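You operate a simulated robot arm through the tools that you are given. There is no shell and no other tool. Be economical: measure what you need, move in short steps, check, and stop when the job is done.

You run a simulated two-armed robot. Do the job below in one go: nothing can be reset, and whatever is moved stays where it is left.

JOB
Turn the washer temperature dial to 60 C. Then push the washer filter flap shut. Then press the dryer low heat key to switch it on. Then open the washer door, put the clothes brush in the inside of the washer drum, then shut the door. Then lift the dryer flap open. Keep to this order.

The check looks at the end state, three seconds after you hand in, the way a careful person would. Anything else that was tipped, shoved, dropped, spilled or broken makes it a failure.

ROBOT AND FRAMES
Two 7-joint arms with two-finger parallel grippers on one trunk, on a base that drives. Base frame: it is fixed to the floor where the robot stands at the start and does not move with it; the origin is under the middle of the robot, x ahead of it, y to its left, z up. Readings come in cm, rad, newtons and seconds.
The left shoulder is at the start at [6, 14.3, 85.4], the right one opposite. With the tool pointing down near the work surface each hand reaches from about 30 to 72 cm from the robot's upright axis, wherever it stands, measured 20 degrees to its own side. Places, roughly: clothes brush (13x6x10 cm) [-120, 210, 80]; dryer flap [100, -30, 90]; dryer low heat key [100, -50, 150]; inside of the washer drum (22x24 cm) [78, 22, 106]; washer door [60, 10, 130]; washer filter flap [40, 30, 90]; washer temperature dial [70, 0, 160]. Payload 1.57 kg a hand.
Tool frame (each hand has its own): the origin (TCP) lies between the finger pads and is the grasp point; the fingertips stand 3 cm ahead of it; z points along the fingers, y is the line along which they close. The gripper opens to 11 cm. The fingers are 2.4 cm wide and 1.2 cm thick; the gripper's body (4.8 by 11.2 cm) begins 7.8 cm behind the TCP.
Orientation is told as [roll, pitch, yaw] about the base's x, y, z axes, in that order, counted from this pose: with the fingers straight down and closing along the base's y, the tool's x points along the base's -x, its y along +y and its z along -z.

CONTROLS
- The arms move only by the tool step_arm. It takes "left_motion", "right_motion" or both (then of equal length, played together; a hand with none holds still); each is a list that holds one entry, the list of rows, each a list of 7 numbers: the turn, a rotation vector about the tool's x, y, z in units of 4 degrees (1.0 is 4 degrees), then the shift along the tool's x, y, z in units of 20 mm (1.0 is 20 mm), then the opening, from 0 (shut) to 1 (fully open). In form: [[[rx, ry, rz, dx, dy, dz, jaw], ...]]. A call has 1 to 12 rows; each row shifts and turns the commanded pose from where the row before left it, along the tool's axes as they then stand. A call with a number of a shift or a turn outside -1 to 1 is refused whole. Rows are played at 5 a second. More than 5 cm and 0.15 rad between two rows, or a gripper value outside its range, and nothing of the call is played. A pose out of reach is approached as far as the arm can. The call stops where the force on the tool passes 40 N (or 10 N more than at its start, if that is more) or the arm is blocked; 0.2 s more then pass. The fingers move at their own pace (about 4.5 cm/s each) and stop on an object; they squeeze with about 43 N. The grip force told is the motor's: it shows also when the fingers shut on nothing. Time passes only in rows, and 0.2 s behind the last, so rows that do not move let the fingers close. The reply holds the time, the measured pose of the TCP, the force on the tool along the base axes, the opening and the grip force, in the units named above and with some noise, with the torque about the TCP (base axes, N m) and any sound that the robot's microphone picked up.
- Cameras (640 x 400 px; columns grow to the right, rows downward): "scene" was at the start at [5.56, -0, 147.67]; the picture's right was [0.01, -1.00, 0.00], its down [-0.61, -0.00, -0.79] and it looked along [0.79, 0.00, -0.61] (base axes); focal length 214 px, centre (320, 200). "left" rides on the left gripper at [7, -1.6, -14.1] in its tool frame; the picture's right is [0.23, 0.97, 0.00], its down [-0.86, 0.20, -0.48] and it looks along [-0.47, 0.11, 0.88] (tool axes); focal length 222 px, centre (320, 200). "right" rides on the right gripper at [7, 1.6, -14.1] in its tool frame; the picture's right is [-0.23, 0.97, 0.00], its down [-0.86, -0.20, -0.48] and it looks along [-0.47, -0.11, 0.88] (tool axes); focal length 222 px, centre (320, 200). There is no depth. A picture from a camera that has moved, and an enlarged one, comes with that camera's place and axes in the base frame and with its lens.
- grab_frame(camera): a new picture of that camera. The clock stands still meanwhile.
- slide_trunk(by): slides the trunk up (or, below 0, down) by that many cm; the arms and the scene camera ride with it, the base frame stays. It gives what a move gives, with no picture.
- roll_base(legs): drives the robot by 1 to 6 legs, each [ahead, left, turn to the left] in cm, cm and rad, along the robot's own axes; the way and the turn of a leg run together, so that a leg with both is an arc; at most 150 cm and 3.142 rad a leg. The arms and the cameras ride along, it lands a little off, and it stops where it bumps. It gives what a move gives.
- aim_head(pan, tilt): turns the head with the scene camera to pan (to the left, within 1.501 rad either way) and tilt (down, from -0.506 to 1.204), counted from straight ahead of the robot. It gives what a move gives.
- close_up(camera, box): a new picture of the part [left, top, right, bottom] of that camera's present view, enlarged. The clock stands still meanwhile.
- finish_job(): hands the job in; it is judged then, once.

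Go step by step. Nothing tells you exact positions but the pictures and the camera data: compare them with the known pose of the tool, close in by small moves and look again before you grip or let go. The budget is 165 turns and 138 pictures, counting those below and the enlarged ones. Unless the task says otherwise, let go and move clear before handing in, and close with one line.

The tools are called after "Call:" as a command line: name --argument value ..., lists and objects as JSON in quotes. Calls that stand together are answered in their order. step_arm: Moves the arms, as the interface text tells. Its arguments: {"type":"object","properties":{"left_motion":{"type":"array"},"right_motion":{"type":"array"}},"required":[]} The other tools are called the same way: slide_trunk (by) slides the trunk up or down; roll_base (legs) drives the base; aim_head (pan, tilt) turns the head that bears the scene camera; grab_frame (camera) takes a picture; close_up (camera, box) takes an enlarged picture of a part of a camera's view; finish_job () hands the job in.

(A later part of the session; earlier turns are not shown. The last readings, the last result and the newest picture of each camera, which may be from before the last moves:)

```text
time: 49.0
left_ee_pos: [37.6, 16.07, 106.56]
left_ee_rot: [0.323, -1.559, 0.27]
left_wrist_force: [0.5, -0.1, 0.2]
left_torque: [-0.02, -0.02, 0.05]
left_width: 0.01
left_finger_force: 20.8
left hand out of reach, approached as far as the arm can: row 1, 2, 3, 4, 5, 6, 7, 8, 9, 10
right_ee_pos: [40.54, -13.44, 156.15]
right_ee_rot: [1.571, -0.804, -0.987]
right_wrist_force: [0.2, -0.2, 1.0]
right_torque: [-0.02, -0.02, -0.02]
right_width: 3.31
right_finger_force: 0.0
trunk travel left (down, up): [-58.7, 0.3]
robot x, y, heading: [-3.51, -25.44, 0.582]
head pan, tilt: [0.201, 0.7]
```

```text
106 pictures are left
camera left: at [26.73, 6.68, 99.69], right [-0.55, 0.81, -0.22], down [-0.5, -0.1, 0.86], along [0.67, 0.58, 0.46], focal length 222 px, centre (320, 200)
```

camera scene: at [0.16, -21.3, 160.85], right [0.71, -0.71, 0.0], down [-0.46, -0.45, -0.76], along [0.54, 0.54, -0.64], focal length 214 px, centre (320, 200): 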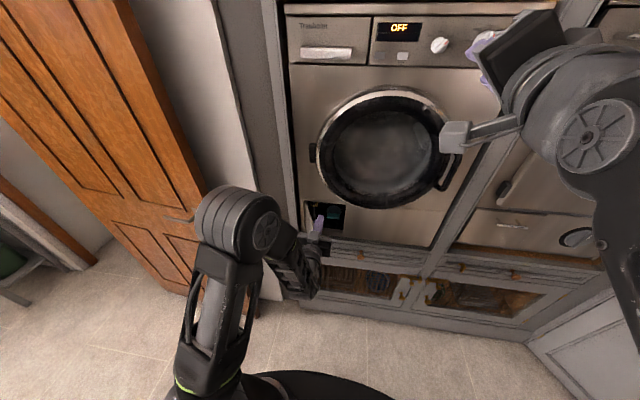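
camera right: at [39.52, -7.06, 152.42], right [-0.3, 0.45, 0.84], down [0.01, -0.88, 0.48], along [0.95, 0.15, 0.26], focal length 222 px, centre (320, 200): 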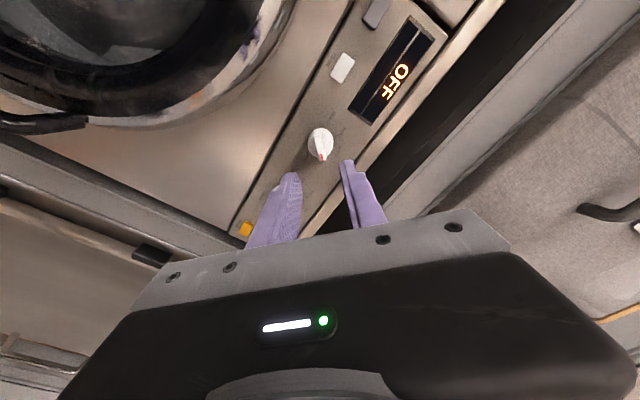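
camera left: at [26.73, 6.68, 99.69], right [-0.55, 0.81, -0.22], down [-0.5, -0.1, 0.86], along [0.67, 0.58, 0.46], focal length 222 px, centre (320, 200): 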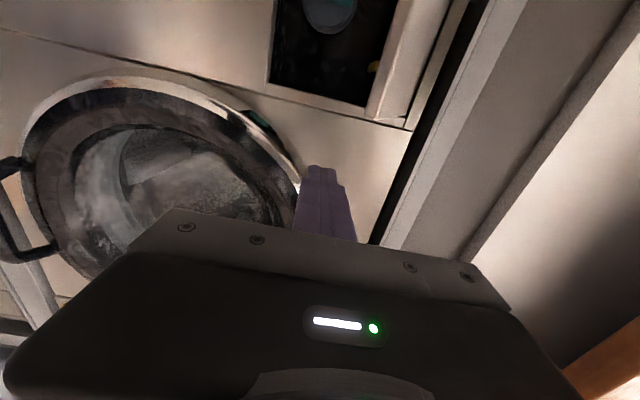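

I'll back off, sidestep left so the fist is on the flap's outer side, then lower the trunk to bring the hand down to flap height.

Call:
roll_base --legs '[[-8, 0, 0], [0, 12, 0]]'

Call:
slide_trunk --by -10

Call:
grab_frame --camera "scene"

Call:
grab_frame --camera "left"

```text
time: 51.0
left_ee_pos: [24.29, 21.6, 106.5]
left_ee_rot: [0.205, -1.562, 0.389]
left_wrist_force: [-0.2, 0.1, -0.4]
left_torque: [0.0, 0.0, -0.02]
left_width: 0.01
left_finger_force: 21.5
right_ee_pos: [27.29, -7.74, 156.28]
right_ee_rot: [1.571, -0.805, -0.99]
right_wrist_force: [-1.4, -0.4, 0.4]
right_torque: [0.0, 0.0, -0.07]
right_width: 3.31
right_finger_force: 0.2
trunk travel left (down, up): [-58.7, 0.3]
robot x, y, heading: [-16.46, -20.13, 0.578]
head pan, tilt: [0.201, 0.7]
```

```text
time: 52.3
left_ee_pos: [24.38, 21.44, 96.49]
left_ee_rot: [0.347, -1.561, 0.249]
left_wrist_force: [-0.3, 0.0, -0.2]
left_torque: [-0.01, 0.01, 0.02]
left_width: 0.0
left_finger_force: 21.0
right_ee_pos: [27.29, -8.05, 146.38]
right_ee_rot: [1.571, -0.802, -0.989]
right_wrist_force: [-0.6, -0.5, 0.6]
right_torque: [0.0, -0.01, 0.02]
right_width: 3.27
right_finger_force: 0.0
trunk travel left (down, up): [-48.7, 10.3]
robot x, y, heading: [-17.08, -20.1, 0.582]
head pan, tilt: [0.201, 0.7]
```

```text
105 pictures are left
camera scene: at [-13.07, -15.72, 150.85], right [0.71, -0.71, 0.0], down [-0.46, -0.45, -0.76], along [0.54, 0.54, -0.64], focal length 214 px, centre (320, 200)
```

scene: 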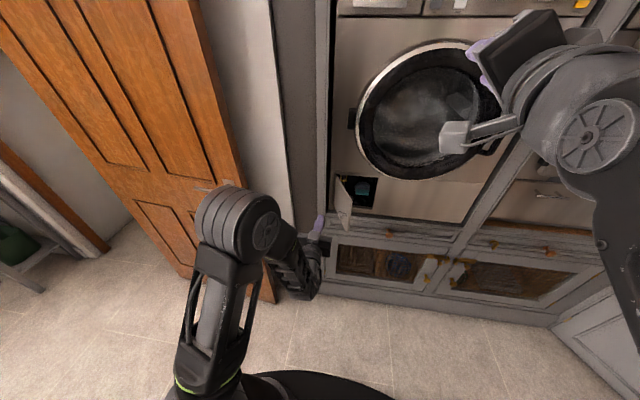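

```text
104 pictures are left
camera left: at [13.52, 12.25, 89.71], right [-0.55, 0.81, -0.22], down [-0.5, -0.1, 0.86], along [0.67, 0.58, 0.46], focal length 222 px, centre (320, 200)
```

left: 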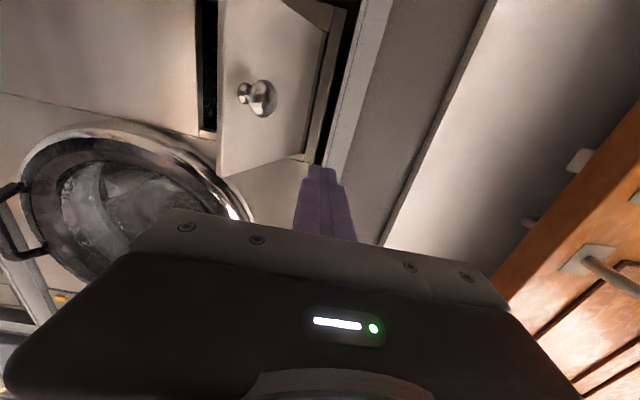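

The flap's outer face and knob are clearly in view, and the fist is to its left. I'll drive forward a little, then sweep right and forward against it.

Call:
roll_base --legs '[[8, 0, 0]]'

Call:
step_arm --left_motion '[[[0, 0, 0, 0, -1, 0, 0], [0, 0, 0, 0, -1, 0, 0], [0, 0, 0, 0, -1, 0, 0], [0, 0, 0, 0, -1, 0.3, 0], [0, 0, 0, 0, -1, 0.5, 0]]]'

Call:
grab_frame --camera "left"

```text
time: 53.4
left_ee_pos: [31.22, 26.0, 96.48]
left_ee_rot: [0.303, -1.559, 0.292]
left_wrist_force: [0.3, -0.4, -0.6]
left_torque: [0.04, -0.02, -0.04]
left_width: 0.0
left_finger_force: 20.9
right_ee_pos: [34.27, -3.4, 146.23]
right_ee_rot: [1.57, -0.802, -0.988]
right_wrist_force: [1.3, -0.2, 0.7]
right_torque: [0.01, -0.01, 0.02]
right_width: 3.28
right_finger_force: 0.1
trunk travel left (down, up): [-48.7, 10.3]
robot x, y, heading: [-9.8, -15.67, 0.579]
head pan, tilt: [0.201, 0.7]
```

```text
time: 54.5
left_ee_pos: [38.14, 18.56, 96.39]
left_ee_rot: [0.332, -1.559, 0.259]
left_wrist_force: [1.0, 0.5, 0.2]
left_torque: [0.01, -0.03, 0.01]
left_width: 0.03
left_finger_force: 20.9
right_ee_pos: [34.12, -3.5, 146.21]
right_ee_rot: [1.57, -0.804, -0.988]
right_wrist_force: [-0.1, 0.0, 0.2]
right_torque: [0.01, 0.01, -0.05]
right_width: 3.3
right_finger_force: 0.2
trunk travel left (down, up): [-48.7, 10.3]
robot x, y, heading: [-9.71, -15.47, 0.586]
head pan, tilt: [0.201, 0.7]
```

```text
103 pictures are left
camera left: at [27.4, 9.25, 89.64], right [-0.55, 0.81, -0.22], down [-0.5, -0.1, 0.86], along [0.67, 0.58, 0.46], focal length 222 px, centre (320, 200)
```

left: 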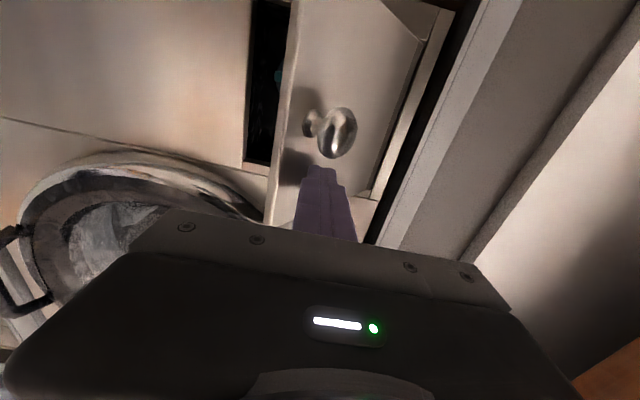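

Call:
step_arm --left_motion '[[[0, 0, 0, 0, -0.6, 0.8, 0], [0, 0, 0, 0, -0.5, 0.8, 0], [0, 0, 0, 0, -0.4, 0.8, 0], [0, 0, 0, 0, -0.3, 0.8, 0], [0, 0, 0, 0, -0.2, 0.8, 0]]]'

Call:
grab_frame --camera "left"

```text
time: 55.8
left_ee_pos: [47.11, 19.63, 96.4]
left_ee_rot: [0.295, -1.562, 0.297]
left_wrist_force: [0.1, -0.2, -0.3]
left_torque: [-0.02, 0.02, 0.01]
left_width: 0.02
left_finger_force: 21.3
right_ee_pos: [34.26, -3.43, 146.3]
right_ee_rot: [1.571, -0.803, -0.99]
right_wrist_force: [0.4, 0.0, 0.2]
right_torque: [0.01, 0.01, 0.02]
right_width: 3.29
right_finger_force: 0.1
trunk travel left (down, up): [-48.7, 10.3]
robot x, y, heading: [-9.8, -15.74, 0.58]
head pan, tilt: [0.201, 0.7]
```

```text
102 pictures are left
camera left: at [36.2, 10.46, 89.55], right [-0.55, 0.81, -0.22], down [-0.5, -0.1, 0.86], along [0.67, 0.58, 0.46], focal length 222 px, centre (320, 200)
```

left: 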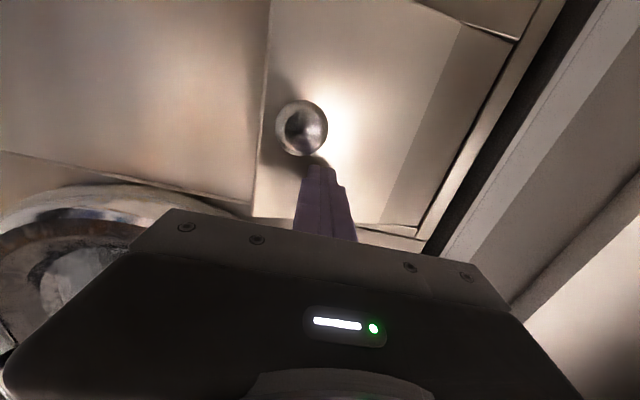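

The flap is nearly flush. I'll press on straight ahead until I feel firm resistance.

Call:
step_arm --left_motion '[[[0, 0, 0, 0, 0, 0.5, 0], [0, 0, 0, 0, 0, 0.5, 0], [0, 0, 0, 0, 0, 0.5, 0], [0, 0, 0, 0, 0, 0.5, 0]]]'

Call:
grab_frame --camera "left"

```text
time: 56.8
left_ee_pos: [50.07, 21.76, 96.23]
left_ee_rot: [0.337, -1.561, 0.253]
left_wrist_force: [-25.8, -11.4, -1.3]
left_torque: [0.03, -0.2, 0.33]
left_width: 0.0
left_finger_force: 21.8
right_ee_pos: [33.77, -3.74, 146.31]
right_ee_rot: [1.575, -0.804, -0.994]
right_wrist_force: [0.1, 0.7, 0.3]
right_torque: [0.04, 0.02, -0.01]
right_width: 3.3
right_finger_force: 0.1
trunk travel left (down, up): [-48.7, 10.3]
robot x, y, heading: [-9.43, -15.81, 0.586]
head pan, tilt: [0.201, 0.7]
```

```text
101 pictures are left
camera left: at [39.2, 12.48, 89.48], right [-0.55, 0.81, -0.22], down [-0.5, -0.1, 0.86], along [0.67, 0.58, 0.46], focal length 222 px, centre (320, 200)
```

left: 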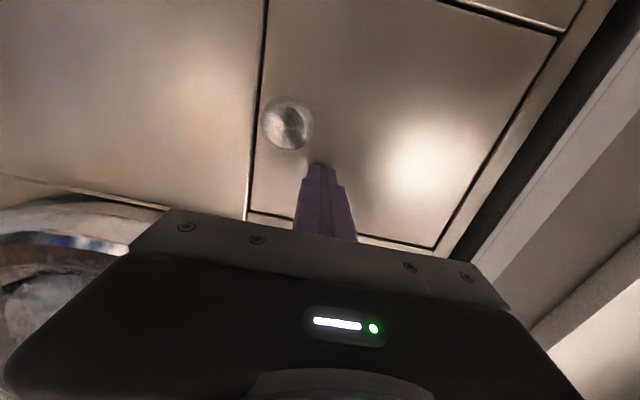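

The flap is flush, with a 28 N reaction. I'll back off and check that it stays shut.

Call:
step_arm --left_motion '[[[0, 0, 0, 0, 0, -1, 0], [0, 0, 0, 0, 0, -1, 0], [0, 0, 0, 0, 0, -1, 0], [0, 0, 0, 0, 0, -1, 0], [0, 0, 0, 0, 0, -1, 0], [0, 0, 0, 0, 0, -1, 0]]]'

Call:
roll_base --legs '[[-20, 0, 0], [0, -40, 0]]'

Call:
aim_head --pan 0 --tilt 0.5

Call:
grab_frame --camera "scene"

```text
time: 58.1
left_ee_pos: [40.27, 15.25, 96.56]
left_ee_rot: [0.345, -1.564, 0.246]
left_wrist_force: [-0.2, -0.4, -1.0]
left_torque: [-0.02, 0.01, 0.0]
left_width: 0.0
left_finger_force: 21.5
right_ee_pos: [34.11, -3.56, 146.34]
right_ee_rot: [1.571, -0.803, -0.989]
right_wrist_force: [0.1, -0.4, -0.4]
right_torque: [-0.03, 0.03, -0.05]
right_width: 3.3
right_finger_force: 0.1
trunk travel left (down, up): [-48.7, 10.3]
robot x, y, heading: [-9.91, -15.43, 0.584]
head pan, tilt: [0.201, 0.7]
```

```text
time: 61.8
left_ee_pos: [45.21, -29.79, 96.47]
left_ee_rot: [0.399, -1.56, 0.181]
left_wrist_force: [-0.1, -0.3, -0.8]
left_torque: [0.01, -0.01, 0.0]
left_width: 0.02
left_finger_force: 21.2
right_ee_pos: [38.6, -48.5, 146.37]
right_ee_rot: [1.571, -0.8, -1.005]
right_wrist_force: [0.2, -0.3, 0.4]
right_torque: [0.0, -0.01, 0.02]
right_width: 3.32
right_finger_force: 0.1
trunk travel left (down, up): [-48.7, 10.3]
robot x, y, heading: [-5.18, -60.14, 0.568]
head pan, tilt: [0.201, 0.7]
```

```text
time: 62.6
left_ee_pos: [45.28, -29.83, 96.4]
left_ee_rot: [0.343, -1.559, 0.237]
left_wrist_force: [-0.4, 0.4, -1.1]
left_torque: [0.02, -0.01, -0.02]
left_width: 0.0
left_finger_force: 20.9
right_ee_pos: [38.78, -48.46, 146.34]
right_ee_rot: [1.57, -0.804, -1.004]
right_wrist_force: [-0.4, -0.8, -0.5]
right_torque: [0.0, -0.04, 0.0]
right_width: 3.31
right_finger_force: 0.1
trunk travel left (down, up): [-48.7, 10.3]
robot x, y, heading: [-5.34, -60.06, 0.569]
head pan, tilt: [0.0, 0.499]
```

```text
100 pictures are left
camera scene: at [-0.2, -56.68, 152.61], right [0.54, -0.84, 0.0], down [-0.4, -0.26, -0.88], along [0.74, 0.47, -0.48], focal length 214 px, centre (320, 200)
```

scene: 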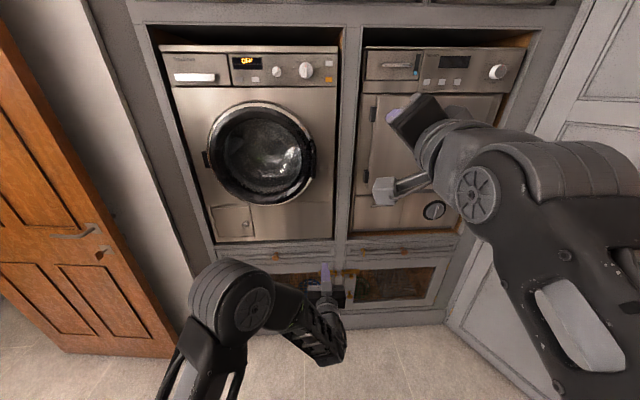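

The filter flap is shut. Now the dryer key row.

Call:
close_up --camera "scene" --box '[360, 40, 520, 140]'

```text
4.00 times, centred on (440, 90) of scene
camera zoom: at [-0.2, -56.68, 152.61], right [0.54, -0.84, 0.0], down [-0.4, -0.26, -0.88], along [0.74, 0.47, -0.48], focal length 858 px, centre (-160, 640)
```

zoom: 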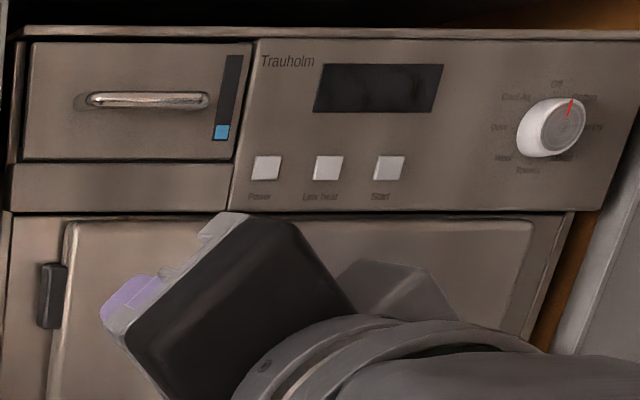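

The low heat key, the middle one, is near (98, -46, 153). I'll retract the left hand, make a fist with the right and extend it, then approach.

Call:
step_arm --left_motion '[[[0, 0, 0, 0, 0, -1, 0], [0, 0, 0, 0, 0, -1, 0], [0, 0, 0, 0, 0, -1, 0], [0, 0, 0, 0, 0, -1, 0], [0, 0, 0, 0, 0, -1, 0], [0, 0, 0, 0, 0, -1, 0]]]' --right_motion '[[[0, 0, 0, 0, 0, 1, 0.2], [0, 0, 0, 0, 0, 1, 0.1], [0, 0, 0, 0, 0, 1, 0], [0, 0, 0, 0, 0, 1, 0], [0, 0, 0, 0, 0, 1, 0], [0, 0, 0, 0, 0, 1, 0]]]'

Call:
slide_trunk --by 6.7

Call:
roll_base --legs '[[0, 0, 0.014], [0, -30.7, 0], [20, 0, 0]]'

Call:
aim_head --pan 0 --tilt 0.1

Call:
grab_frame --camera "scene"

Call:
grab_frame --camera "right"

```text
time: 64.0
left_ee_pos: [35.18, -36.57, 96.57]
left_ee_rot: [0.43, -1.555, 0.15]
left_wrist_force: [0.1, -0.6, 0.1]
left_torque: [0.03, 0.0, 0.04]
left_width: 0.0
left_finger_force: 21.3
right_ee_pos: [48.91, -42.09, 146.18]
right_ee_rot: [1.571, -0.803, -1.004]
right_wrist_force: [-0.4, -0.1, 0.8]
right_torque: [-0.03, -0.01, -0.01]
right_width: 0.0
right_finger_force: 21.4
trunk travel left (down, up): [-48.7, 10.3]
robot x, y, heading: [-5.49, -59.67, 0.57]
head pan, tilt: [0.0, 0.499]
```

```text
time: 65.0
left_ee_pos: [35.19, -36.49, 103.42]
left_ee_rot: [0.424, -1.554, 0.159]
left_wrist_force: [0.1, 0.7, 0.8]
left_torque: [0.02, -0.03, -0.02]
left_width: 0.0
left_finger_force: 20.9
right_ee_pos: [48.89, -42.02, 153.01]
right_ee_rot: [1.571, -0.803, -1.003]
right_wrist_force: [0.2, -0.4, -0.1]
right_torque: [0.0, 0.0, 0.02]
right_width: 0.03
right_finger_force: 21.6
trunk travel left (down, up): [-55.4, 3.6]
robot x, y, heading: [-4.99, -60.04, 0.562]
head pan, tilt: [0.0, 0.499]
```

```text
time: 68.6
left_ee_pos: [67.89, -50.26, 103.39]
left_ee_rot: [0.396, -1.553, 0.196]
left_wrist_force: [-0.2, -0.2, -0.1]
left_torque: [-0.02, -0.02, 0.02]
left_width: 0.0
left_finger_force: 21.5
right_ee_pos: [81.62, -55.76, 152.88]
right_ee_rot: [1.569, -0.803, -0.992]
right_wrist_force: [0.3, 0.0, -0.3]
right_torque: [0.01, 0.01, -0.02]
right_width: 0.0
right_finger_force: 21.5
trunk travel left (down, up): [-55.4, 3.6]
robot x, y, heading: [27.89, -74.3, 0.579]
head pan, tilt: [0.0, 0.499]
```

```text
time: 69.4
left_ee_pos: [67.76, -50.28, 103.33]
left_ee_rot: [0.421, -1.556, 0.171]
left_wrist_force: [-0.4, 0.2, 0.7]
left_torque: [-0.02, 0.02, -0.05]
left_width: 0.0
left_finger_force: 21.5
right_ee_pos: [81.51, -55.88, 152.85]
right_ee_rot: [1.571, -0.801, -0.991]
right_wrist_force: [0.4, -0.6, 0.0]
right_torque: [0.02, 0.0, 0.04]
right_width: 0.01
right_finger_force: 21.2
trunk travel left (down, up): [-55.4, 3.6]
robot x, y, heading: [27.45, -74.12, 0.575]
head pan, tilt: [0.0, 0.099]
```

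```text
98 pictures are left
camera scene: at [32.72, -70.86, 163.02], right [0.55, -0.84, 0.0], down [-0.08, -0.05, -0.99], along [0.83, 0.54, -0.1], focal length 214 px, centre (320, 200)
```

scene: 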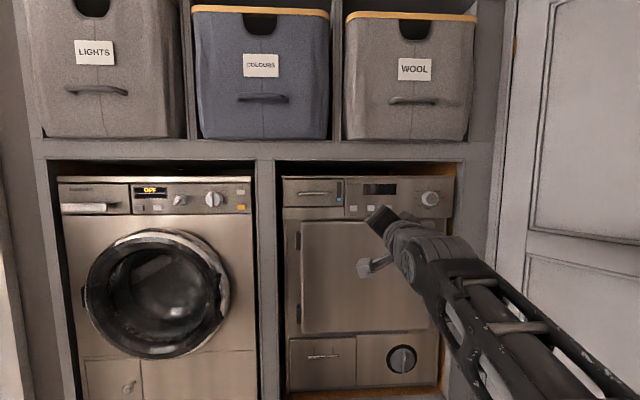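

```text
97 pictures are left
camera right: at [66.54, -58.49, 149.03], right [-0.3, 0.45, 0.84], down [0.0, -0.88, 0.48], along [0.95, 0.14, 0.26], focal length 222 px, centre (320, 200)
```

right: 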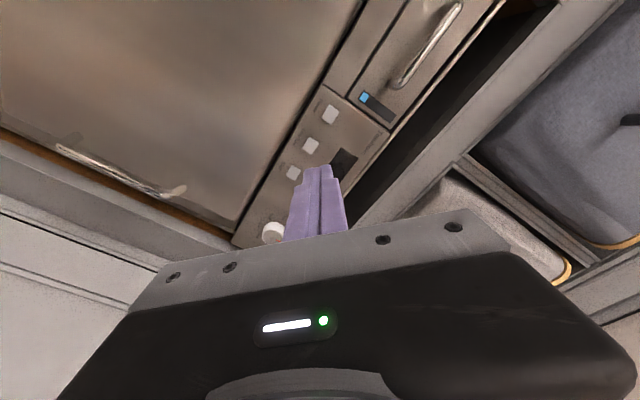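

Call:
close_up --camera "scene" --box '[330, 170, 450, 245]'

Call:
close_up --camera "right" --box '[230, 80, 390, 180]'

```text
5.33 times, centred on (390, 208) of scene
camera zoom: at [32.72, -70.86, 163.02], right [0.55, -0.84, 0.0], down [-0.08, -0.05, -0.99], along [0.83, 0.54, -0.1], focal length 1144 px, centre (-53, 160)
```

zoom: 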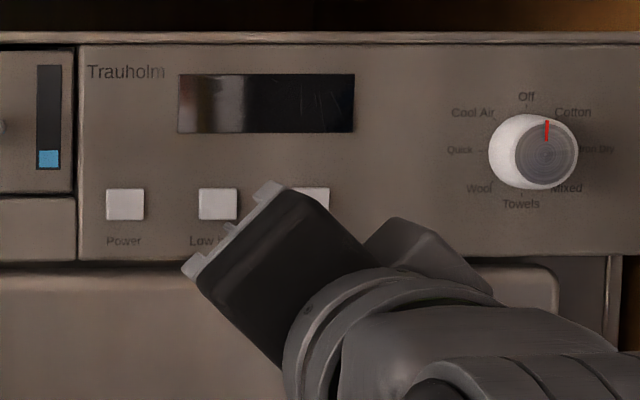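

```text
4.00 times, centred on (310, 130) of right
camera zoom: at [66.54, -58.49, 149.03], right [-0.3, 0.45, 0.84], down [0.0, -0.88, 0.48], along [0.95, 0.14, 0.26], focal length 888 px, centre (360, 480)
```

zoom: 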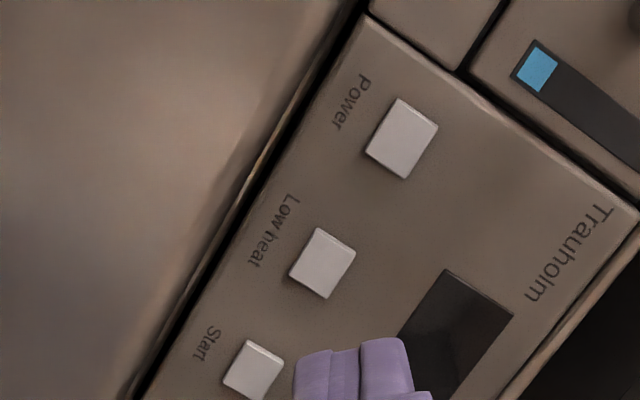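

Call:
step_arm --right_motion '[[[0, 0, 0, -0.5, -0.48, 0, 0], [0, 0, 0, -0.5, -0.43, 0, 0]]]'

Call:
roll_base --legs '[[12, 0, 0]]'

Call:
grab_frame --camera "right"

Call:
close_up --camera "scene" --box '[330, 170, 450, 245]'

```text
time: 70.0
left_ee_pos: [67.74, -50.32, 103.35]
left_ee_rot: [0.436, -1.556, 0.16]
left_wrist_force: [0.2, -0.7, -0.1]
left_torque: [-0.02, 0.01, -0.04]
left_width: 0.0
left_finger_force: 21.2
right_ee_pos: [83.01, -58.07, 152.97]
right_ee_rot: [1.572, -0.801, -0.993]
right_wrist_force: [0.2, -0.8, -0.1]
right_torque: [-0.01, -0.06, 0.0]
right_width: 0.01
right_finger_force: 21.6
trunk travel left (down, up): [-55.4, 3.6]
robot x, y, heading: [27.62, -74.4, 0.58]
head pan, tilt: [0.0, 0.099]
```

```text
time: 71.3
left_ee_pos: [77.77, -43.76, 103.36]
left_ee_rot: [0.392, -1.554, 0.201]
left_wrist_force: [0.5, 0.6, -0.5]
left_torque: [-0.01, -0.03, 0.02]
left_width: 0.0
left_finger_force: 21.9
right_ee_pos: [92.94, -51.49, 152.95]
right_ee_rot: [1.567, -0.803, -0.988]
right_wrist_force: [1.3, -0.3, -0.7]
right_torque: [0.01, -0.03, -0.02]
right_width: 0.0
right_finger_force: 21.1
trunk travel left (down, up): [-55.4, 3.6]
robot x, y, heading: [37.38, -67.63, 0.579]
head pan, tilt: [0.0, 0.099]
```

```text
94 pictures are left
camera right: at [77.95, -54.08, 149.13], right [-0.3, 0.45, 0.84], down [0.01, -0.88, 0.48], along [0.95, 0.15, 0.26], focal length 222 px, centre (320, 200)
```

right: 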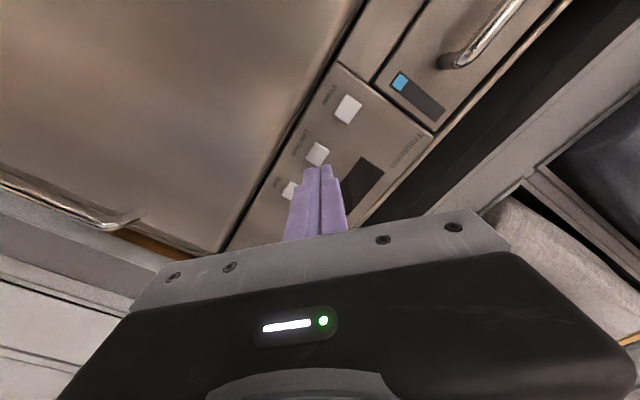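

```text
5.33 times, centred on (390, 208) of scene
camera zoom: at [42.71, -64.32, 163.02], right [0.55, -0.84, 0.0], down [-0.08, -0.06, -0.99], along [0.83, 0.55, -0.1], focal length 1144 px, centre (-53, 160)
```

zoom: 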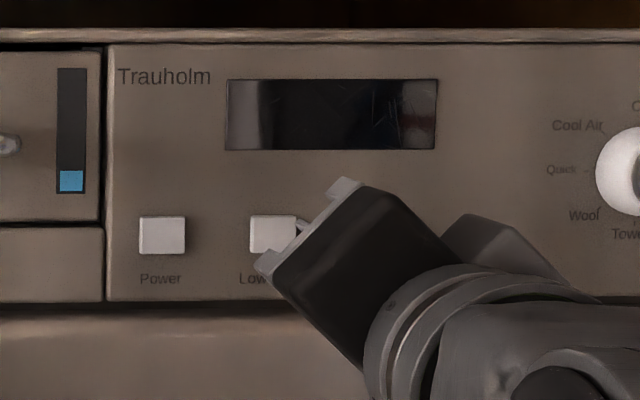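

The fist is in line with the low heat key. I'll press forward slowly.

Call:
step_arm --right_motion '[[[0, 0, 0, 0, 0, 0.5, 0], [0, 0, 0, 0, 0, 0.5, 0], [0, 0, 0, 0, 0, 0.5, 0], [0, 0, 0, 0, 0, 0.4, 0]]]'

Call:
close_up --camera "right" --box '[240, 90, 400, 190]'

```text
time: 72.3
left_ee_pos: [77.63, -43.86, 103.33]
left_ee_rot: [0.427, -1.555, 0.168]
left_wrist_force: [-0.2, 0.0, 0.0]
left_torque: [0.02, 0.03, 0.0]
left_width: 0.0
left_finger_force: 22.0
right_ee_pos: [96.0, -49.38, 153.05]
right_ee_rot: [1.571, -0.804, -0.992]
right_wrist_force: [0.3, -0.7, -1.0]
right_torque: [-0.01, 0.0, -0.01]
right_width: 0.0
right_finger_force: 21.0
trunk travel left (down, up): [-55.4, 3.6]
robot x, y, heading: [37.54, -67.12, 0.58]
head pan, tilt: [0.0, 0.099]
```

```text
4.00 times, centred on (320, 140) of right
camera zoom: at [80.9, -52.09, 149.17], right [-0.3, 0.45, 0.84], down [0.0, -0.88, 0.48], along [0.95, 0.15, 0.26], focal length 888 px, centre (320, 440)
```

zoom: 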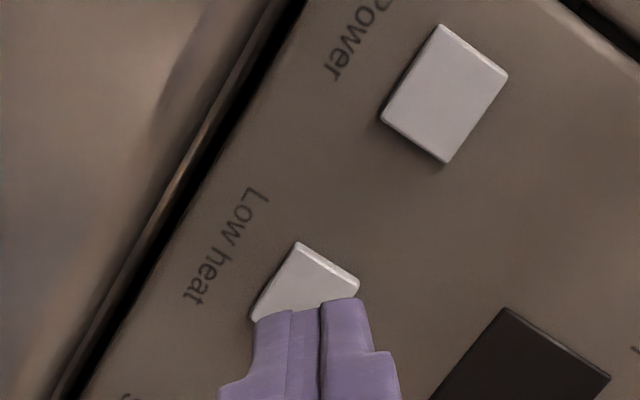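

Call:
step_arm --right_motion '[[[0, 0, 0, 0, 0, 0.25, 0], [0, 0, 0, 0, 0, 0.25, 0], [0, 0, 0, 0, 0, 0.15, 0]]]'

Call:
close_up --camera "right" --box '[240, 90, 400, 190]'

```text
time: 73.1
left_ee_pos: [77.52, -43.82, 103.37]
left_ee_rot: [0.425, -1.556, 0.168]
left_wrist_force: [-0.2, 0.1, -0.8]
left_torque: [0.01, 0.02, 0.05]
left_width: 0.0
left_finger_force: 21.3
right_ee_pos: [97.14, -48.72, 153.07]
right_ee_rot: [1.571, -0.802, -0.989]
right_wrist_force: [-0.2, 0.6, -0.2]
right_torque: [0.0, 0.01, 0.04]
right_width: 0.0
right_finger_force: 21.2
trunk travel left (down, up): [-55.4, 3.6]
robot x, y, heading: [37.33, -67.81, 0.578]
head pan, tilt: [0.0, 0.099]
```

```text
4.00 times, centred on (320, 140) of right
camera zoom: at [82.09, -51.4, 149.19], right [-0.3, 0.45, 0.84], down [0.0, -0.88, 0.48], along [0.95, 0.15, 0.26], focal length 888 px, centre (320, 440)
```

zoom: 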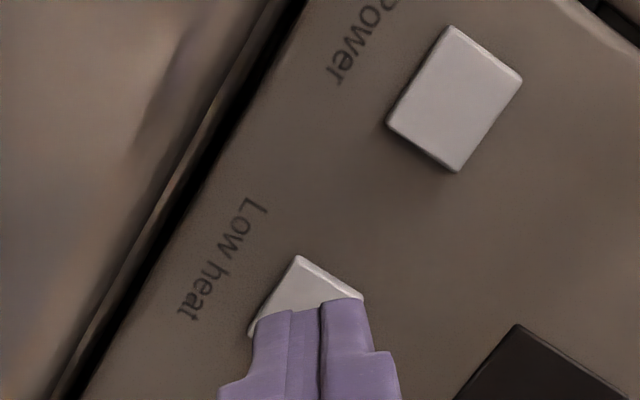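

Call:
step_arm --right_motion '[[[0, 0, 0, 0, 0, 0.2, 0], [0, 0, 0, 0, 0, 0.2, 0]]]'

Call:
step_arm --right_motion '[[[0, 0, 0, 0, 0, 0.15, 0], [0, 0, 0, 0, 0, 0.15, 0]]]'

Call:
close_up --camera "right" --box '[240, 90, 400, 190]'

```text
time: 73.7
left_ee_pos: [77.56, -43.74, 103.44]
left_ee_rot: [0.424, -1.556, 0.17]
left_wrist_force: [0.0, -0.3, -0.2]
left_torque: [0.0, 0.01, 0.0]
left_width: 0.0
left_finger_force: 21.4
right_ee_pos: [97.72, -48.28, 153.03]
right_ee_rot: [1.571, -0.804, -0.99]
right_wrist_force: [-0.6, -0.7, 0.2]
right_torque: [-0.01, 0.01, -0.01]
right_width: 0.0
right_finger_force: 21.7
trunk travel left (down, up): [-55.4, 3.6]
robot x, y, heading: [37.25, -68.03, 0.577]
head pan, tilt: [0.0, 0.099]
```

```text
time: 74.3
left_ee_pos: [77.55, -43.79, 103.33]
left_ee_rot: [0.426, -1.555, 0.167]
left_wrist_force: [-0.3, -0.7, 0.1]
left_torque: [-0.01, -0.02, -0.02]
left_width: 0.02
left_finger_force: 21.3
right_ee_pos: [98.25, -47.83, 153.1]
right_ee_rot: [1.571, -0.805, -0.993]
right_wrist_force: [0.2, -1.1, 0.0]
right_torque: [-0.02, -0.01, 0.04]
right_width: 0.02
right_finger_force: 21.7
trunk travel left (down, up): [-55.4, 3.6]
robot x, y, heading: [37.07, -67.74, 0.581]
head pan, tilt: [0.0, 0.099]
```

```text
4.00 times, centred on (320, 140) of right
camera zoom: at [83.22, -50.59, 149.22], right [-0.3, 0.45, 0.84], down [0.0, -0.88, 0.48], along [0.95, 0.15, 0.26], focal length 888 px, centre (320, 440)
```

zoom: 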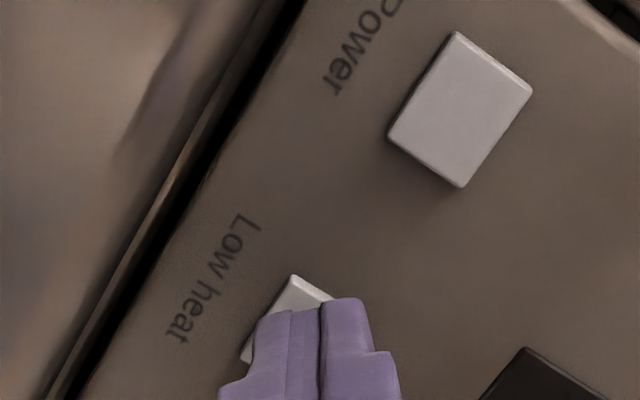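

Call:
step_arm --right_motion '[[[0, 0, 0, 0, -0.2, 0, 0], [0, 0, 0, 0, 0, 0.15, 0], [0, 0, 0, 0, 0, 0.15, 0]]]'

Call:
close_up --camera "right" --box '[240, 90, 400, 190]'

```text
time: 75.1
left_ee_pos: [77.65, -43.84, 103.36]
left_ee_rot: [0.428, -1.554, 0.169]
left_wrist_force: [0.8, 0.4, -0.5]
left_torque: [-0.01, 0.02, -0.04]
left_width: 0.01
left_finger_force: 21.3
right_ee_pos: [98.88, -47.84, 152.76]
right_ee_rot: [1.571, -0.8, -0.99]
right_wrist_force: [0.2, 0.5, 0.4]
right_torque: [-0.02, -0.01, 0.01]
right_width: 0.02
right_finger_force: 21.4
trunk travel left (down, up): [-55.4, 3.6]
robot x, y, heading: [37.94, -67.6, 0.58]
head pan, tilt: [0.0, 0.099]
```

```text
4.00 times, centred on (320, 140) of right
camera zoom: at [83.89, -50.43, 148.85], right [-0.3, 0.45, 0.84], down [0.0, -0.88, 0.48], along [0.95, 0.15, 0.26], focal length 888 px, centre (320, 440)
```

zoom: 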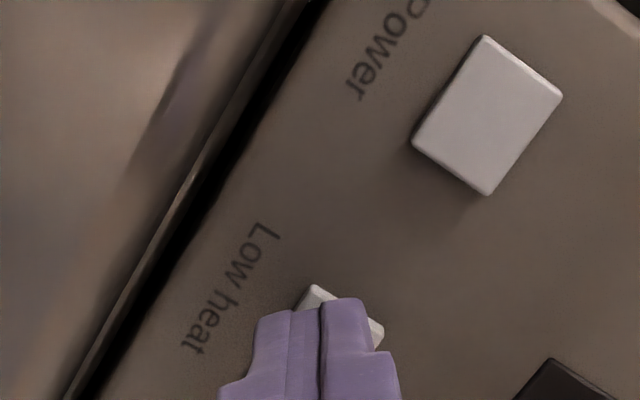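

Call:
step_arm --right_motion '[[[0, 0, 0, 0, 0, 0.2, 0], [0, 0, 0, 0, 0, 0.2, 0]]]'

Call:
close_up --camera "right" --box '[240, 90, 400, 190]'

```text
time: 75.7
left_ee_pos: [77.67, -43.88, 103.3]
left_ee_rot: [0.422, -1.555, 0.17]
left_wrist_force: [-0.4, 0.5, 0.1]
left_torque: [0.01, 0.03, -0.02]
left_width: 0.02
left_finger_force: 21.7
right_ee_pos: [99.54, -47.29, 152.73]
right_ee_rot: [1.572, -0.804, -0.989]
right_wrist_force: [0.2, -0.5, -0.4]
right_torque: [0.02, 0.02, -0.01]
right_width: 0.0
right_finger_force: 21.0
trunk travel left (down, up): [-55.4, 3.6]
robot x, y, heading: [37.55, -67.61, 0.582]
head pan, tilt: [0.0, 0.099]
```

```text
4.00 times, centred on (320, 140) of right
camera zoom: at [84.51, -50.02, 148.89], right [-0.3, 0.45, 0.84], down [0.0, -0.88, 0.48], along [0.95, 0.15, 0.26], focal length 888 px, centre (320, 440)
```

zoom: 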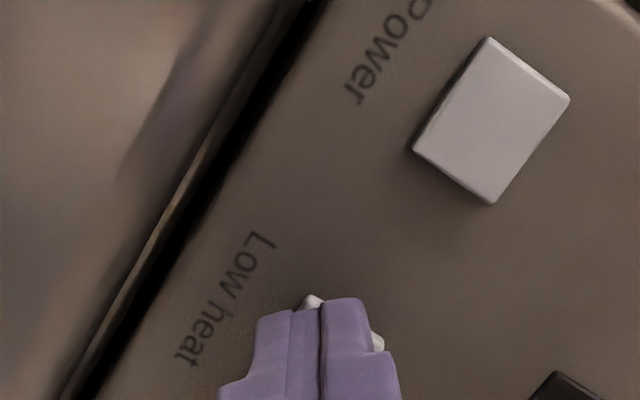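

Call:
step_arm --right_motion '[[[0, 0, 0, -0.2, 0, 0, 0], [0, 0, 0, 0, 0, 0.2, 0], [0, 0, 0, 0, 0, 0.15, 0]]]'

Call:
close_up --camera "right" --box '[240, 90, 400, 190]'

```text
time: 76.5
left_ee_pos: [77.53, -43.86, 103.41]
left_ee_rot: [0.429, -1.556, 0.165]
left_wrist_force: [0.5, -0.1, 0.1]
left_torque: [0.03, 0.0, -0.01]
left_width: 0.0
left_finger_force: 21.1
right_ee_pos: [100.18, -47.22, 153.17]
right_ee_rot: [1.572, -0.803, -0.99]
right_wrist_force: [-2.0, -0.6, -0.7]
right_torque: [-0.02, 0.05, 0.06]
right_width: 0.02
right_finger_force: 21.3
trunk travel left (down, up): [-55.4, 3.6]
robot x, y, heading: [37.26, -67.73, 0.578]
head pan, tilt: [0.0, 0.099]
heard: click
```

```text
4.00 times, centred on (320, 140) of right
camera zoom: at [85.24, -49.92, 149.24], right [-0.3, 0.45, 0.84], down [0.0, -0.88, 0.48], along [0.95, 0.15, 0.26], focal length 888 px, centre (320, 440)
```

zoom: 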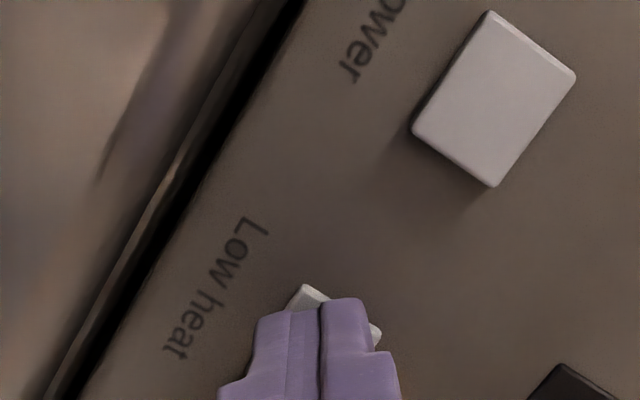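

A click was heard. I'll back off and check the display.

Call:
step_arm --right_motion '[[[0, 0, 0, 0, 0, -1, 0], [0, 0, 0, 0, 0, -1, 0], [0, 0, 0, 0, 0, -1, 0], [0, 0, 0, 0, 0, -1, 0], [0, 0, 0, 0, 0, -1, 0], [0, 0, 0, 0, 0, -1, 0]]]'

Call:
roll_base --legs '[[-25, 0, 0]]'

Call:
close_up --camera "scene" --box '[280, 170, 450, 276]'

Call:
close_up --camera "right" --box '[200, 80, 400, 200]'

```text
time: 77.9
left_ee_pos: [77.62, -43.76, 103.27]
left_ee_rot: [0.435, -1.555, 0.159]
left_wrist_force: [-0.9, -0.9, 0.2]
left_torque: [0.0, 0.03, -0.01]
left_width: 0.0
left_finger_force: 21.1
right_ee_pos: [90.24, -53.95, 153.13]
right_ee_rot: [1.571, -0.803, -0.989]
right_wrist_force: [0.1, 0.2, 0.4]
right_torque: [0.04, 0.01, -0.02]
right_width: 0.0
right_finger_force: 20.8
trunk travel left (down, up): [-55.4, 3.6]
robot x, y, heading: [37.25, -67.82, 0.579]
head pan, tilt: [0.0, 0.099]
```

```text
time: 79.7
left_ee_pos: [56.59, -57.74, 103.34]
left_ee_rot: [0.453, -1.555, 0.14]
left_wrist_force: [-0.1, -0.7, -0.1]
left_torque: [0.02, 0.03, -0.02]
left_width: 0.02
left_finger_force: 21.4
right_ee_pos: [69.2, -67.57, 153.2]
right_ee_rot: [1.572, -0.802, -0.993]
right_wrist_force: [-0.2, -0.1, 0.9]
right_torque: [-0.03, 0.02, 0.02]
right_width: 0.0
right_finger_force: 20.8
trunk travel left (down, up): [-55.4, 3.6]
robot x, y, heading: [15.98, -81.59, 0.579]
head pan, tilt: [0.0, 0.099]
```

```text
3.76 times, centred on (365, 223) of scene
camera zoom: at [21.42, -78.26, 163.03], right [0.55, -0.84, 0.0], down [-0.08, -0.05, -1.0], along [0.83, 0.54, -0.1], focal length 807 px, centre (151, 113)
```

zoom: 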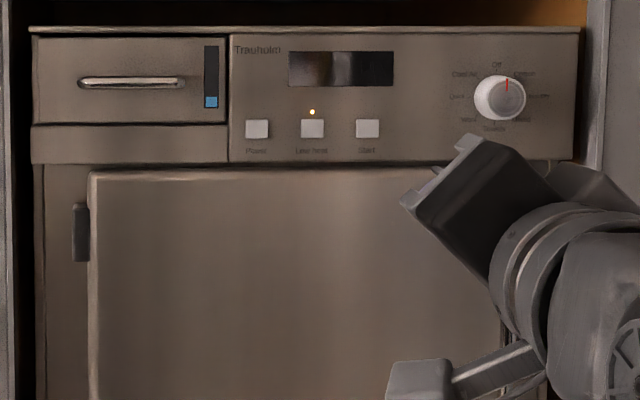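

```text
3.20 times, centred on (300, 140) of right
camera zoom: at [54.22, -70.43, 149.24], right [-0.3, 0.45, 0.84], down [0.0, -0.88, 0.48], along [0.95, 0.14, 0.26], focal length 711 px, centre (384, 392)
```

zoom: 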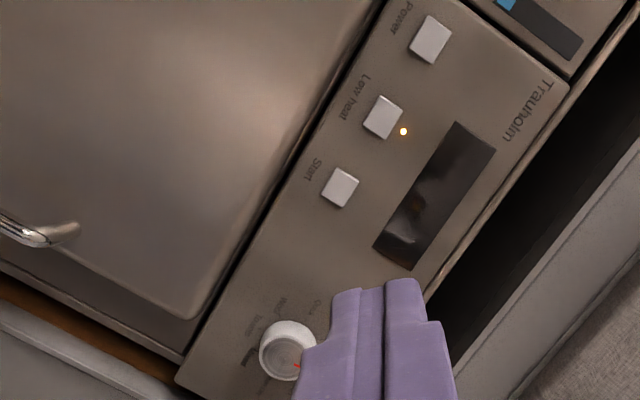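

The low heat light is on. Next is the washer door, so I'll level the right hand's roll and lower it while turning the left hand down and tucking it in.

Call:
step_arm --left_motion '[[[0, 1, 0, 0, 0, 0, 0], [0, 1, 0, 0, 0, 0, 0], [0, 1, 0, 0, 0, 0, 0], [0, 1, 0, 0, 0, 0, 0], [0, 1, 0, 0, 0, 0, 0], [0, 1, 0, 0, 0, 0, 0], [0, 1, 0, 0, 0, 0, 0], [0, 1, 0, 0, 0, 0, 0], [0, 1, 0, 0, 0, 0, 0], [0, 1, 0, 0, 0, 0, 0], [0, 1, 0, 0, 0, 0, 0], [0, 1, 0, 0, 0, 0, 0]]]' --right_motion '[[[0, 0, -1, 0, 0, 0, 0], [0, 0, -1, 0, 0, 0, 0], [0, 0, -1, 0, 0, 0, 0], [0, 0, -1, 0, 0, 0, 0], [0, 0, -1, 0, 0, 0, 0], [0, 0, -1, 0, 0, 0, 0], [0, 0, -1, 0, 0, 0, 0], [0, 0, -1, 0, 0, 0, 0], [0, 0, -1, 0, 0, 0, 0], [0, 0, -1, 0, 0, 0, 0], [0, 0, -1, 0, 0, 0, 0], [0, 0, 0, 0, 0, 0, 0]]]'

Call:
step_arm --left_motion '[[[0, 1, 0, 0, 0, 0, 0], [0, 1, 0, 0, 0, 0, 0], [0, 1, 0, 0, 0, 0, 0], [0, 1, 0, 0, 0, 0, 0], [0, 1, 0, 0, 0, 0, 0], [0, 1, 0, 0, 0, 0, 0], [0, 1, 0, 0, 0, 0, 0], [0, 1, 0, 0, 0, 0, 0], [0, 1, 0, 0, 0, 0, 0], [0, 1, 0, 0, 0, 0, 0], [0, 0, 0, 1, 1, 0, 0], [0, 0, 0, 1, 1, 0, 0]]]' --right_motion '[[[0, 0, 0, 1, 0, 0, 0.5], [0, 0, 0, 1, 0, 0, 0.5], [0, 0, 0, 1, 0, 0, 0.5], [0, 0, 0, 1, 0, 0, 0.5], [0, 0, 0, 1, 0, 0, 0.5], [0, 0, 0, 1, 0, 0, 0.5], [0, 0, 0, 1, 0, 0, 0.5], [0, 0, 0, 1, 0, 0, 0.5], [0, 0, 0, 1, 0, 0, 0.5], [0, 0, 0, 1, 0, 0, 0.5], [0, 0, 0, 1, 0, 0, 0.5], [0, 0, 0, 1, 0, 0, 0.5]]]'

Call:
roll_base --legs '[[0, 44, 0]]'

Call:
aim_head --pan 0 --tilt 0.4

Call:
grab_frame --camera "scene"

Call:
grab_frame --camera "right"

```text
time: 82.3
left_ee_pos: [56.67, -57.64, 103.35]
left_ee_rot: [0.008, -0.718, 0.587]
left_wrist_force: [0.3, 0.3, 0.6]
left_torque: [0.02, -0.02, -0.01]
left_width: 0.0
left_finger_force: 21.2
right_ee_pos: [69.37, -67.67, 152.95]
right_ee_rot: [-1.271, -1.573, 1.85]
right_wrist_force: [-0.1, -0.4, 0.4]
right_torque: [-0.02, -0.02, -0.01]
right_width: 0.0
right_finger_force: 21.7
trunk travel left (down, up): [-55.4, 3.6]
robot x, y, heading: [16.26, -81.54, 0.58]
head pan, tilt: [0.0, 0.099]
```

```text
time: 84.9
left_ee_pos: [50.96, -56.52, 103.28]
left_ee_rot: [0.008, -0.018, 0.592]
left_wrist_force: [-0.4, 0.4, -0.3]
left_torque: [-0.01, -0.02, -0.01]
left_width: 0.0
left_finger_force: 21.3
right_ee_pos: [69.39, -67.63, 129.16]
right_ee_rot: [2.028, -1.573, -1.448]
right_wrist_force: [-0.6, 0.2, 0.6]
right_torque: [-0.01, -0.04, -0.02]
right_width: 5.49
right_finger_force: 0.1
trunk travel left (down, up): [-55.4, 3.6]
robot x, y, heading: [16.34, -81.72, 0.58]
head pan, tilt: [0.0, 0.099]
```

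```text
time: 87.6
left_ee_pos: [26.4, -18.78, 103.07]
left_ee_rot: [0.004, -0.02, 0.593]
left_wrist_force: [-0.9, 0.9, 0.6]
left_torque: [0.02, -0.04, 0.0]
left_width: 0.0
left_finger_force: 21.7
right_ee_pos: [44.63, -29.9, 129.19]
right_ee_rot: [-1.15, -1.569, 1.729]
right_wrist_force: [-0.7, 0.5, 0.4]
right_torque: [0.01, 0.0, 0.03]
right_width: 5.49
right_finger_force: 0.1
trunk travel left (down, up): [-55.4, 3.6]
robot x, y, heading: [-7.89, -43.99, 0.581]
head pan, tilt: [0.0, 0.099]
```

```text
time: 88.4
left_ee_pos: [26.41, -18.67, 103.13]
left_ee_rot: [0.008, -0.02, 0.594]
left_wrist_force: [-0.8, 0.7, 0.7]
left_torque: [-0.01, 0.03, 0.01]
left_width: 0.01
left_finger_force: 21.7
right_ee_pos: [44.7, -29.77, 129.13]
right_ee_rot: [1.438, -1.57, -0.855]
right_wrist_force: [0.1, -0.7, 0.1]
right_torque: [0.0, 0.03, -0.03]
right_width: 5.48
right_finger_force: 0.1
trunk travel left (down, up): [-55.4, 3.6]
robot x, y, heading: [-8.23, -43.6, 0.58]
head pan, tilt: [0.0, 0.4]
```

```text
84 pictures are left
camera scene: at [-3.06, -40.43, 160.24], right [0.55, -0.84, 0.0], down [-0.33, -0.21, -0.92], along [0.77, 0.5, -0.39], focal length 214 px, centre (320, 200)
```

scene: 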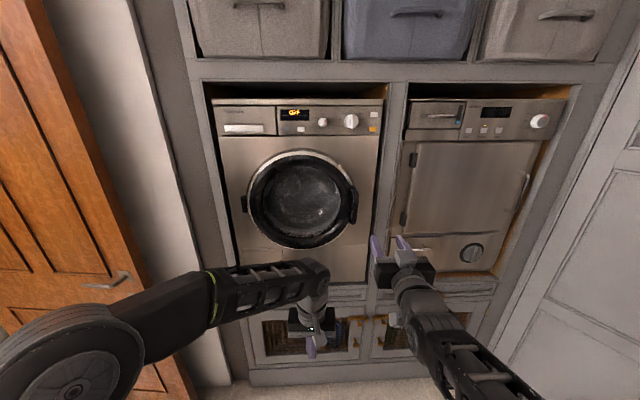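

```text
83 pictures are left
camera right: at [32.0, -36.26, 122.13], right [-0.53, 0.81, 0.23], down [-0.29, -0.43, 0.85], along [0.79, 0.39, 0.47], focal length 222 px, centre (320, 200)
```

right: 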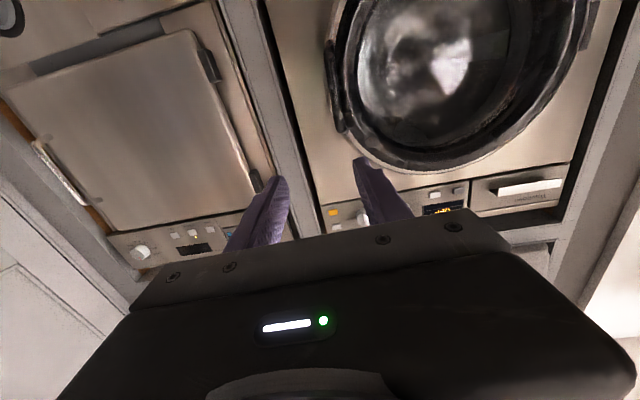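

Call:
close_up --camera "scene" --box '[230, 90, 400, 260]'

Call:
close_up --camera "right" --box '[260, 0, 420, 160]'

```text
2.35 times, centred on (315, 175) of scene
camera zoom: at [-3.06, -40.43, 160.24], right [0.55, -0.84, 0.0], down [-0.33, -0.21, -0.92], along [0.77, 0.5, -0.39], focal length 505 px, centre (332, 259)
```

zoom: 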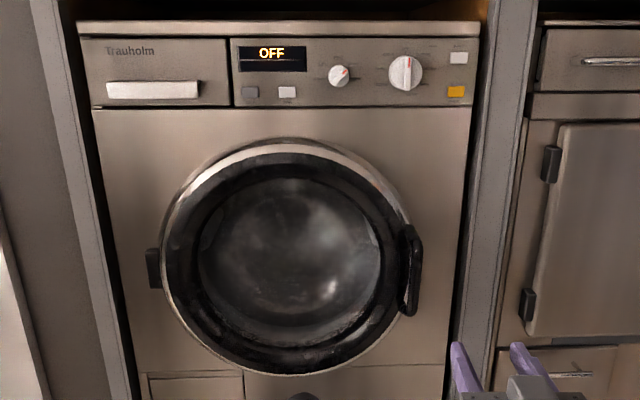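

```text
2.50 times, centred on (340, 80) of right
camera zoom: at [32.0, -36.26, 122.13], right [-0.53, 0.81, 0.23], down [-0.29, -0.43, 0.85], along [0.79, 0.39, 0.47], focal length 555 px, centre (270, 500)
```

zoom: 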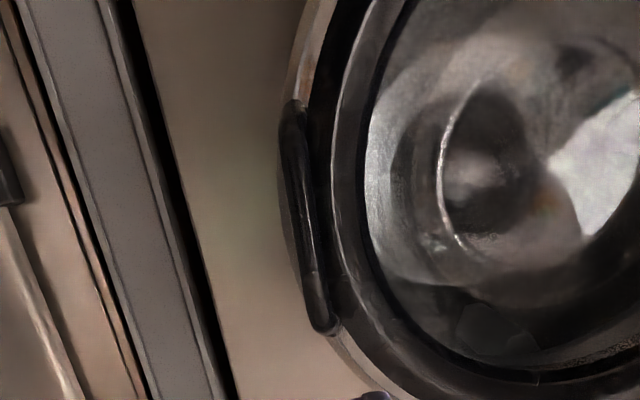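

The handle bar is near n=51.5, r=45.7, z=125. I'll line up the hand, tuck the left hand further and move in.

Call:
step_arm --left_motion '[[[0, 0, 0, 1, 0, 0, 0], [0, 0, 0, 1, 0, 0, 0], [0, 0, 0, 1, 0, 0, 0], [0, 0, 0, 1, 0, 0, 0]]]' --right_motion '[[[0, 0, 0, 0.5, 0.5, 0, 0.5], [0, 0, 0, 0.5, 0.5, 0, 0.5], [0, 0, 0, 0.5, 0.5, 0, 0.5], [0, 0, 0, 0.5, 0.4, 0, 0.4]]]'

Call:
roll_base --legs '[[21, 0, 0]]'

Call:
grab_frame --camera "right"

Call:
grab_frame --camera "scene"

```text
time: 89.4
left_ee_pos: [19.78, -23.21, 102.94]
left_ee_rot: [0.004, -0.019, 0.593]
left_wrist_force: [-0.6, 0.2, 0.2]
left_torque: [0.04, 0.01, -0.01]
left_width: 0.0
left_finger_force: 20.8
right_ee_pos: [42.56, -26.83, 125.13]
right_ee_rot: [1.296, -1.57, -0.717]
right_wrist_force: [0.1, 0.4, -0.2]
right_torque: [-0.01, -0.02, -0.03]
right_width: 4.38
right_finger_force: 0.0
trunk travel left (down, up): [-55.4, 3.6]
robot x, y, heading: [-8.18, -43.88, 0.581]
head pan, tilt: [0.0, 0.4]
```

```text
time: 91.1
left_ee_pos: [37.27, -11.81, 102.87]
left_ee_rot: [0.008, -0.019, 0.59]
left_wrist_force: [0.3, -0.5, -0.4]
left_torque: [-0.04, 0.02, 0.0]
left_width: 0.0
left_finger_force: 21.5
right_ee_pos: [60.15, -15.32, 125.05]
right_ee_rot: [0.416, -1.57, 0.163]
right_wrist_force: [-0.3, 0.7, 0.1]
right_torque: [0.03, 0.03, 0.0]
right_width: 4.43
right_finger_force: 0.0
trunk travel left (down, up): [-55.4, 3.6]
robot x, y, heading: [9.42, -32.32, 0.579]
head pan, tilt: [0.0, 0.4]
```

```text
80 pictures are left
camera right: at [47.52, -21.76, 118.08], right [-0.53, 0.82, 0.23], down [-0.29, -0.43, 0.86], along [0.8, 0.39, 0.46], focal length 222 px, centre (320, 200)
```

right: 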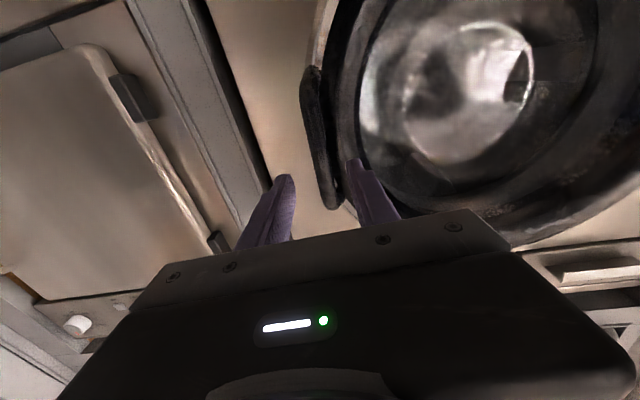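

```text
79 pictures are left
camera scene: at [14.57, -28.95, 160.23], right [0.55, -0.84, 0.0], down [-0.33, -0.21, -0.92], along [0.77, 0.5, -0.39], focal length 214 px, centre (320, 200)
```

scene: 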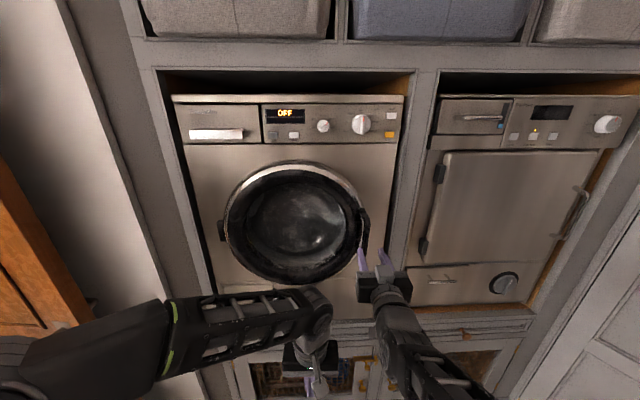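

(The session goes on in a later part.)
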